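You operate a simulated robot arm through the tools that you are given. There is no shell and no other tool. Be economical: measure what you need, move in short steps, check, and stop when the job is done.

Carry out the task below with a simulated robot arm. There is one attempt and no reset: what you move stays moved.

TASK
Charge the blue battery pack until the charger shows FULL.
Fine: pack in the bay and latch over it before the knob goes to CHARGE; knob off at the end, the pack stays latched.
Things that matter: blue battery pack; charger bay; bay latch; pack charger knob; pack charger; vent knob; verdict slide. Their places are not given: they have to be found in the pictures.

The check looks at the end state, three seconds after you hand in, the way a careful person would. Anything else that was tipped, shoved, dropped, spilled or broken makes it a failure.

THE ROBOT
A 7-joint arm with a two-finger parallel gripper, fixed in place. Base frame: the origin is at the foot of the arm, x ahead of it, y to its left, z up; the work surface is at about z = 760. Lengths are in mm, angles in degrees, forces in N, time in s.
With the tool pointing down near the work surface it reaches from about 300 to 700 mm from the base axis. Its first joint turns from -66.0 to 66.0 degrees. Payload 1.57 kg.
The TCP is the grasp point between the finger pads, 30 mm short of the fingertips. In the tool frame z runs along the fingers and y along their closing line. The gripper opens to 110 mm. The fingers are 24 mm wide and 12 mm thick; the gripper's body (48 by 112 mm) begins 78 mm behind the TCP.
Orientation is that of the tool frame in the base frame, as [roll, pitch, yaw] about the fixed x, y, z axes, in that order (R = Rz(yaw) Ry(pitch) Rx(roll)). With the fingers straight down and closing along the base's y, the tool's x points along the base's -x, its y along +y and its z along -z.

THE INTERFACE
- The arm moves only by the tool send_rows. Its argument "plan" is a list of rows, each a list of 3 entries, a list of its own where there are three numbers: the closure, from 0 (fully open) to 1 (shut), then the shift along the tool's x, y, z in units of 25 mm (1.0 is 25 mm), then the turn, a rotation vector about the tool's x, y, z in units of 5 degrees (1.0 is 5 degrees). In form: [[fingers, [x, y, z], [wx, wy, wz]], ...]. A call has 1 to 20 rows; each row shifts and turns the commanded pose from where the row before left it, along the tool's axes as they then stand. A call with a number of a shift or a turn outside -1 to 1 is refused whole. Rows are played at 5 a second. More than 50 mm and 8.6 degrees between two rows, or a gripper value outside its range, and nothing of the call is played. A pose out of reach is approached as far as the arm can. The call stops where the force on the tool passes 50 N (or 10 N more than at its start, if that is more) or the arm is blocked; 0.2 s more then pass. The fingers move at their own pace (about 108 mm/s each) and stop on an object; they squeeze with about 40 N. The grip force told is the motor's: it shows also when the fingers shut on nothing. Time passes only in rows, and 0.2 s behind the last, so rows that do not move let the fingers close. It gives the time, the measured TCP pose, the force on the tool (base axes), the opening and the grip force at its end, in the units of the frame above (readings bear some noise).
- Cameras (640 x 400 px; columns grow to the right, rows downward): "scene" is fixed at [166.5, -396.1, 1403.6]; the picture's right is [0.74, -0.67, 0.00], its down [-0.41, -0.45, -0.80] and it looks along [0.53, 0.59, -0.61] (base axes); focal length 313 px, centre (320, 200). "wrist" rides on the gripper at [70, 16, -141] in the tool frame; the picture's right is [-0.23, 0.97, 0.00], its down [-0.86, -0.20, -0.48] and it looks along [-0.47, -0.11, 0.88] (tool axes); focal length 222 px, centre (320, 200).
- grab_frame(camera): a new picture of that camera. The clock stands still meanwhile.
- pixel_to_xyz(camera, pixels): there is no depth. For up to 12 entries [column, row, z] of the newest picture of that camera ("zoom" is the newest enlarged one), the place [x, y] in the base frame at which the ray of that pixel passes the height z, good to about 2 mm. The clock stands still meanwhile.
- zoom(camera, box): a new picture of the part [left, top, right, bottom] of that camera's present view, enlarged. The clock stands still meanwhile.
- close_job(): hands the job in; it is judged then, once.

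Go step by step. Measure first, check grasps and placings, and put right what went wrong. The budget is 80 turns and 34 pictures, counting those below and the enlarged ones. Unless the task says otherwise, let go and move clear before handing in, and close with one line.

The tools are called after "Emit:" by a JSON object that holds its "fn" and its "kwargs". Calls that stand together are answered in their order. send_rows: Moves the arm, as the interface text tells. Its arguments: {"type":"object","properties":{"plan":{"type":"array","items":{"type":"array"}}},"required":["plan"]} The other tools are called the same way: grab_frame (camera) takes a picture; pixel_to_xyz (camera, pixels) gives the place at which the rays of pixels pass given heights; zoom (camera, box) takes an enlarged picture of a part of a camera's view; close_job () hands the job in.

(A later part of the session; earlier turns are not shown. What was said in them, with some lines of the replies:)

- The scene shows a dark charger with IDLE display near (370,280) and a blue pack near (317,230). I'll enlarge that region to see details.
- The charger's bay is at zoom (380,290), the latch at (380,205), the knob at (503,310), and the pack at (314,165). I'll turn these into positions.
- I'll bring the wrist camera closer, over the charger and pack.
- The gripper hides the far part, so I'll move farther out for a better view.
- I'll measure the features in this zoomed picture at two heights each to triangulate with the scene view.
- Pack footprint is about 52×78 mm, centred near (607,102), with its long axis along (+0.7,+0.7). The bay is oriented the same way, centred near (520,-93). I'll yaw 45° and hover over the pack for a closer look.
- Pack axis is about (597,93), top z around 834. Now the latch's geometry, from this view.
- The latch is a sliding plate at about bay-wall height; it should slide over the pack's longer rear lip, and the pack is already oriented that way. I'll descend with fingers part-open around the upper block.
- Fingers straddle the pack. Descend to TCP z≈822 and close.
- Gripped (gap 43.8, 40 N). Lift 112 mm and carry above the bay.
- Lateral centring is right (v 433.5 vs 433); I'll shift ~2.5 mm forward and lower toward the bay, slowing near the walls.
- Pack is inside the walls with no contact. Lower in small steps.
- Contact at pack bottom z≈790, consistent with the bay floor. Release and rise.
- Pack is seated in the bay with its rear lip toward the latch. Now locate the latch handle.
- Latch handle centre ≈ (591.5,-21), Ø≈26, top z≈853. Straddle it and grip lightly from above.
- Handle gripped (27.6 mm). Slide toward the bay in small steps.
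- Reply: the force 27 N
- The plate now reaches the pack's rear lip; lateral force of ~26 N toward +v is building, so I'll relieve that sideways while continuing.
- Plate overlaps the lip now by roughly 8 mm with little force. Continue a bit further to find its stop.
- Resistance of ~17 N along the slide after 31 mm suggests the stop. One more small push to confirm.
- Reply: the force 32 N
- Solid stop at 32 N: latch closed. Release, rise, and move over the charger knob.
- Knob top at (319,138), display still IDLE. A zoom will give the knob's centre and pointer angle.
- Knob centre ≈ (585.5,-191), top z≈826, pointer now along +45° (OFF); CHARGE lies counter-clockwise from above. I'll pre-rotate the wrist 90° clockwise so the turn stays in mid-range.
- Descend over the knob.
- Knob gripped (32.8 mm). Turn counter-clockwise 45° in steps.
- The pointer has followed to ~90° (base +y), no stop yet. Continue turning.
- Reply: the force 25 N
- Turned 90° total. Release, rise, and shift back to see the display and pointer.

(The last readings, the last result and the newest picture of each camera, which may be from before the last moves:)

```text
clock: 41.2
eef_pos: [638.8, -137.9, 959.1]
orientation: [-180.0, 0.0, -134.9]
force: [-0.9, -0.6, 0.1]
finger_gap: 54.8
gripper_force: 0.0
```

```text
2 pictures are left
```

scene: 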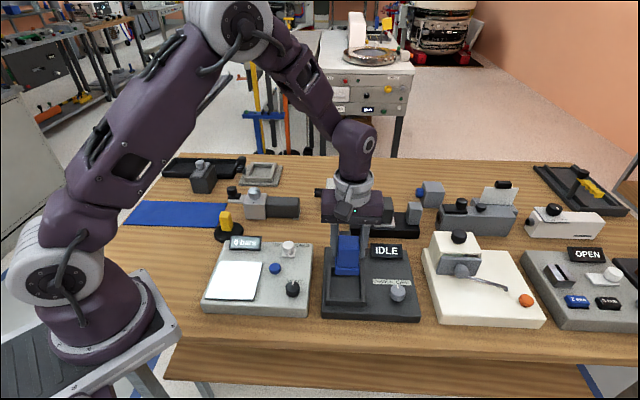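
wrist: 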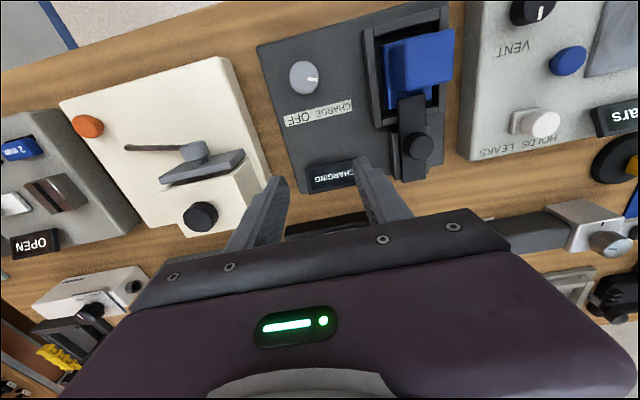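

Display shows CHARGING at (332,177), the pointer is at CHARGE, and the latch is over the pack. Hold still and let it charge.

Emit:
{"fn": "send_rows", "kwargs": {"plan": [[0.5, [0, 0, 0], [0, 0, 0]], [0.5, [0, 0, 0], [0, 0, 0]], [0.5, [0, 0, 0], [0, 0, 0]], [0.5, [0, 0, 0], [0, 0, 0]], [0.5, [0, 0, 0], [0, 0, 0]], [0.5, [0, 0, 0], [0, 0, 0]], [0.5, [0, 0, 0], [0, 0, 0]], [0.5, [0, 0, 0], [0, 0, 0]], [0.5, [0, 0, 0], [0, 0, 0]], [0.5, [0, 0, 0], [0, 0, 0]], [0.5, [0, 0, 0], [0, 0, 0]], [0.5, [0, 0, 0], [0, 0, 0]], [0.5, [0, 0, 0], [0, 0, 0]], [0.5, [0, 0, 0], [0, 0, 0]], [0.5, [0, 0, 0], [0, 0, 0]], [0.5, [0, 0, 0], [0, 0, 0]], [0.5, [0, 0, 0], [0, 0, 0]], [0.5, [0, 0, 0], [0, 0, 0]], [0.5, [0, 0, 0], [0, 0, 0]], [0.5, [0, 0, 0], [0, 0, 0]]]}}

Emit:
{"fn": "send_rows", "kwargs": {"plan": [[0.5, [0, 0, 0], [0, 0, 0]], [0.5, [0, 0, 0], [0, 0, 0]], [0.5, [0, 0, 0], [0, 0, 0]], [0.5, [0, 0, 0], [0, 0, 0]], [0.5, [0, 0, 0], [0, 0, 0]], [0.5, [0, 0, 0], [0, 0, 0]], [0.5, [0, 0, 0], [0, 0, 0]], [0.5, [0, 0, 0], [0, 0, 0]], [0.5, [0, 0, 0], [0, 0, 0]], [0.5, [0, 0, 0], [0, 0, 0]], [0.5, [0, 0, 0], [0, 0, 0]], [0.5, [0, 0, 0], [0, 0, 0]], [0.5, [0, 0, 0], [0, 0, 0]], [0.5, [0, 0, 0], [0, 0, 0]], [0.5, [0, 0, 0], [0, 0, 0]], [0.5, [0, 0, 0], [0, 0, 0]], [0.5, [0, 0, 0], [0, 0, 0]], [0.5, [0, 0, 0], [0, 0, 0]], [0.5, [0, 0, 0], [0, 0, 0]], [0.5, [0, 0, 0], [0, 0, 0]]]}}

Emit:
{"fn": "send_rows", "kwargs": {"plan": [[0.5, [0, 0, 0], [0, 0, 0]], [0.5, [0, 0, 0], [0, 0, 0]], [0.5, [0, 0, 0], [0, 0, 0]], [0.5, [0, 0, 0], [0, 0, 0]], [0.5, [0, 0, 0], [0, 0, 0]], [0.5, [0, 0, 0], [0, 0, 0]], [0.5, [0, 0, 0], [0, 0, 0]], [0.5, [0, 0, 0], [0, 0, 0]], [0.5, [0, 0, 0], [0, 0, 0]], [0.5, [0, 0, 0], [0, 0, 0]], [0.5, [0, 0, 0], [0, 0, 0]], [0.5, [0, 0, 0], [0, 0, 0]], [0.5, [0, 0, 0], [0, 0, 0]], [0.5, [0, 0, 0], [0, 0, 0]], [0.5, [0, 0, 0], [0, 0, 0]], [0.5, [0, 0, 0], [0, 0, 0]], [0.5, [0, 0, 0], [0, 0, 0]], [0.5, [0, 0, 0], [0, 0, 0]], [0.5, [0, 0, 0], [0, 0, 0]], [0.5, [0, 0, 0], [0, 0, 0]]]}}

Emit:
{"fn": "send_rows", "kwargs": {"plan": [[0.5, [0, 0, 0], [0, 0, 0]], [0.5, [0, 0, 0], [0, 0, 0]], [0.5, [0, 0, 0], [0, 0, 0]], [0.5, [0, 0, 0], [0, 0, 0]], [0.5, [0, 0, 0], [0, 0, 0]], [0.5, [0, 0, 0], [0, 0, 0]], [0.5, [0, 0, 0], [0, 0, 0]], [0.5, [0, 0, 0], [0, 0, 0]], [0.5, [0, 0, 0], [0, 0, 0]], [0.5, [0, 0, 0], [0, 0, 0]], [0.5, [0, 0, 0], [0, 0, 0]], [0.5, [0, 0, 0], [0, 0, 0]], [0.5, [0, 0, 0], [0, 0, 0]], [0.5, [0, 0, 0], [0, 0, 0]], [0.5, [0, 0, 0], [0, 0, 0]], [0.5, [0, 0, 0], [0, 0, 0]], [0.5, [0, 0, 0], [0, 0, 0]], [0.5, [0, 0, 0], [0, 0, 0]], [0.5, [0, 0, 0], [0, 0, 0]], [0.5, [0, 0, 0], [0, 0, 0]]]}}

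Emit:
{"fn": "send_rows", "kwargs": {"plan": [[0.5, [0, 0, 0], [0, 0, 0]], [0.5, [0, 0, 0], [0, 0, 0]], [0.5, [0, 0, 0], [0, 0, 0]], [0.5, [0, 0, 0], [0, 0, 0]], [0.5, [0, 0, 0], [0, 0, 0]], [0.5, [0, 0, 0], [0, 0, 0]], [0.5, [0, 0, 0], [0, 0, 0]], [0.5, [0, 0, 0], [0, 0, 0]], [0.5, [0, 0, 0], [0, 0, 0]], [0.5, [0, 0, 0], [0, 0, 0]], [0.5, [0, 0, 0], [0, 0, 0]], [0.5, [0, 0, 0], [0, 0, 0]], [0.5, [0, 0, 0], [0, 0, 0]], [0.5, [0, 0, 0], [0, 0, 0]], [0.5, [0, 0, 0], [0, 0, 0]], [0.5, [0, 0, 0], [0, 0, 0]], [0.5, [0, 0, 0], [0, 0, 0]], [0.5, [0, 0, 0], [0, 0, 0]], [0.5, [0, 0, 0], [0, 0, 0]], [0.5, [0, 0, 0], [0, 0, 0]]]}}

Emit:
{"fn": "send_rows", "kwargs": {"plan": [[0.5, [0, 0, 0], [0, 0, 0]], [0.5, [0, 0, 0], [0, 0, 0]], [0.5, [0, 0, 0], [0, 0, 0]], [0.5, [0, 0, 0], [0, 0, 0]], [0.5, [0, 0, 0], [0, 0, 0]], [0.5, [0, 0, 0], [0, 0, 0]], [0.5, [0, 0, 0], [0, 0, 0]], [0.5, [0, 0, 0], [0, 0, 0]], [0.5, [0, 0, 0], [0, 0, 0]], [0.5, [0, 0, 0], [0, 0, 0]], [0.5, [0, 0, 0], [0, 0, 0]], [0.5, [0, 0, 0], [0, 0, 0]], [0.5, [0, 0, 0], [0, 0, 0]], [0.5, [0, 0, 0], [0, 0, 0]], [0.5, [0, 0, 0], [0, 0, 0]], [0.5, [0, 0, 0], [0, 0, 0]], [0.5, [0, 0, 0], [0, 0, 0]], [0.5, [0, 0, 0], [0, 0, 0]], [0.5, [0, 0, 0], [0, 0, 0]], [0.5, [0, 0, 0], [0, 0, 0]]]}}

Emit:
{"fn": "send_rows", "kwargs": {"plan": [[0.5, [0, 0, 0], [0, 0, 0]], [0.5, [0, 0, 0], [0, 0, 0]], [0.5, [0, 0, 0], [0, 0, 0]], [0.5, [0, 0, 0], [0, 0, 0]], [0.5, [0, 0, 0], [0, 0, 0]], [0.5, [0, 0, 0], [0, 0, 0]], [0.5, [0, 0, 0], [0, 0, 0]], [0.5, [0, 0, 0], [0, 0, 0]], [0.5, [0, 0, 0], [0, 0, 0]], [0.5, [0, 0, 0], [0, 0, 0]], [0.5, [0, 0, 0], [0, 0, 0]], [0.5, [0, 0, 0], [0, 0, 0]], [0.5, [0, 0, 0], [0, 0, 0]], [0.5, [0, 0, 0], [0, 0, 0]], [0.5, [0, 0, 0], [0, 0, 0]], [0.5, [0, 0, 0], [0, 0, 0]], [0.5, [0, 0, 0], [0, 0, 0]], [0.5, [0, 0, 0], [0, 0, 0]], [0.5, [0, 0, 0], [0, 0, 0]], [0.5, [0, 0, 0], [0, 0, 0]]]}}

Emit:
{"fn": "grab_frame", "kwargs": {"camera": "wrist"}}

```text
clock: 45.4
eef_pos: [638.7, -137.2, 958.0]
orientation: [180.0, 0.0, -135.0]
force: [0.5, -0.4, 0.0]
finger_gap: 54.8
gripper_force: 0.0
```

```text
clock: 49.6
eef_pos: [638.5, -137.8, 959.8]
orientation: [-179.9, 0.0, -135.0]
force: [0.3, 0.5, 0.8]
finger_gap: 55.1
gripper_force: 0.0
```

```text
clock: 53.8
eef_pos: [639.3, -137.8, 958.5]
orientation: [-180.0, 0.0, -135.0]
force: [0.0, -0.8, -0.4]
finger_gap: 55.0
gripper_force: 0.0
```

```text
clock: 58.0
eef_pos: [638.2, -137.2, 959.3]
orientation: [-180.0, -0.1, -135.0]
force: [0.3, 0.2, -0.5]
finger_gap: 54.9
gripper_force: 0.1
```

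```text
clock: 62.2
eef_pos: [638.6, -138.0, 958.2]
orientation: [180.0, 0.0, -135.0]
force: [-0.3, 0.0, 0.1]
finger_gap: 55.0
gripper_force: 0.0
```

```text
clock: 66.4
eef_pos: [638.9, -137.6, 958.0]
orientation: [179.9, 0.0, -134.9]
force: [-0.7, -0.3, 0.6]
finger_gap: 55.1
gripper_force: 0.2
```

```text
clock: 70.6
eef_pos: [637.1, -137.8, 958.6]
orientation: [180.0, 0.1, -135.0]
force: [-0.5, -0.2, 0.0]
finger_gap: 55.2
gripper_force: 0.1
```

```text
1 pictures are left
```

wrist: 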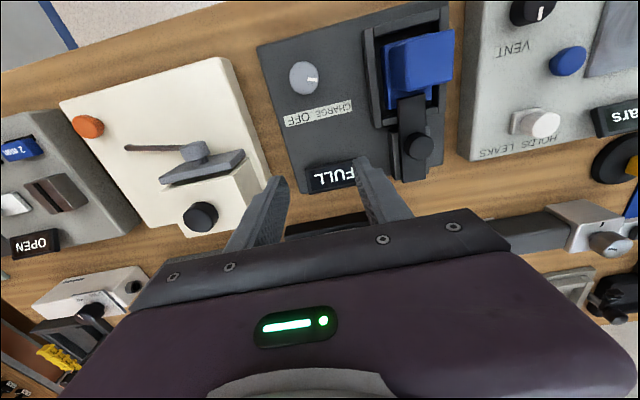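

FULL at (330,177). Go back to the knob and re-grip it.

Emit:
{"fn": "send_rows", "kwargs": {"plan": [[0.5, [1, -0.03, 0], [0, 0, 0]], [0.5, [1, -0.03, 0], [0, 0, 0]], [0.5, [0.99, -0.03, 0], [0, 0, 0]], [0.5, [0, 0, 0.9], [0, 0, 0]], [0.5, [0, 0, 0.9], [0, 0, 0]], [0.5, [0, 0, 0.9], [0, 0, 0]], [0.5, [0, 0, 0.9], [0, 0, 0]], [0.5, [0, 0, 0.7], [0, 0, 0]], [0.5, [0, 0, 0.5], [0, 0, 0]], [0.5, [0, 0, 0], [0, 0, 0]], [1, [0, 0, 0], [0, 0, 0]], [1, [0, 0, 0], [0, 0, 0]], [1, [0, 0, 0], [0, 0, 0]]]}}

```text
clock: 73.4
eef_pos: [586.9, -190.7, 838.9]
orientation: [-179.9, 0.0, -134.9]
force: [-2.6, 1.6, -2.1]
finger_gap: 32.9
gripper_force: 41.0
```

Gripped with little side force. Turn 90° clockwise back to OFF.

Emit:
{"fn": "send_rows", "kwargs": {"plan": [[1, [0, 0, 0], [0, 0, 1]], [1, [0, 0, 0], [0, 0, 1]], [1, [0, 0, 0], [0, 0, 1]], [1, [0, 0, 0], [0, 0, 1]], [1, [0, 0, 0], [0, 0, 1]], [1, [0, 0, 0], [0, 0, 1]], [1, [0, 0, 0], [0, 0, 1]], [1, [0, 0, 0], [0, 0, 1]], [1, [0, 0, 0], [0, 0, 1]], [1, [0, 0, 0], [0, 0, 1]], [1, [0, 0, 0], [0, 0, 1]], [1, [0, 0, 0], [0, 0, 1]], [1, [0, 0, 0], [0, 0, 1]], [1, [0, 0, 0], [0, 0, 1]], [1, [0, 0, 0], [0, 0, 1]], [1, [0, 0, 0], [0, 0, 1]], [1, [0, 0, 0], [0, 0, 1]], [1, [0, 0, 0], [0, 0, 1]], [1, [0, 0, 0], [0, 0, 0]]]}}

```text
clock: 77.4
eef_pos: [589.1, -192.1, 837.7]
orientation: [180.0, 0.2, 134.9]
force: [3.6, -2.1, 13.4]
finger_gap: 32.6
gripper_force: 41.3
```

Release, rise and move back out of the view.

Emit:
{"fn": "send_rows", "kwargs": {"plan": [[0.5, [0, 0, 0], [0, 0, 0]], [0.5, [0, 0, 0], [0, 0, 0]], [0.5, [0, 0, -0.8], [0, 0, 0]], [0.5, [0, 0, -1], [0, 0, 0]], [0.5, [0, 0, -1], [0, 0, 0]], [0.5, [0, 0, -1], [0, 0, 0]], [0.5, [0, 0, -1], [0, 0, 0]], [0.5, [0, 0, -1], [0, 0, 0]], [0.5, [0, 0, -1], [0, 0, 0]], [0.5, [0.4, 0.9, 0], [0, 0, 0]], [0.5, [0.4, 0.9, 0], [0, 0, 0]], [0.5, [0.4, 0.9, 0], [0, 0, 0]], [0.5, [0, 0, 0], [0, 0, 0]]]}}

Emit:
{"fn": "zoom", "kwargs": {"camera": "scene", "box": [290, 200, 450, 325]}}

```text
clock: 80.2
eef_pos: [612.7, -122.7, 1008.1]
orientation: [179.9, -0.1, 135.0]
force: [-0.5, 0.2, -0.4]
finger_gap: 55.1
gripper_force: 0.2
```

```text
3.20 times, centred on (370, 262) of scene
```

zoom: 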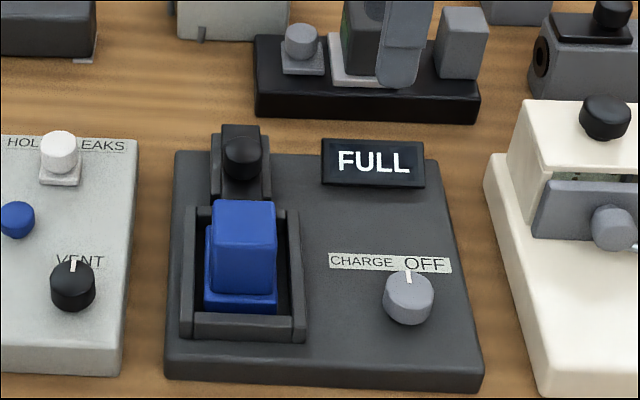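

The display shows FULL at (373,162), the knob's pointer is back at OFF (408,278), the pack is in the bay with the latch over it, and the arm is clear. Handing in.

Emit:
{"fn": "close_job", "kwargs": {}}

```text
The job is handed in.
```

The blue pack is charged: the charger shows FULL, its knob is back at OFF, and the pack is still latched in the bay.
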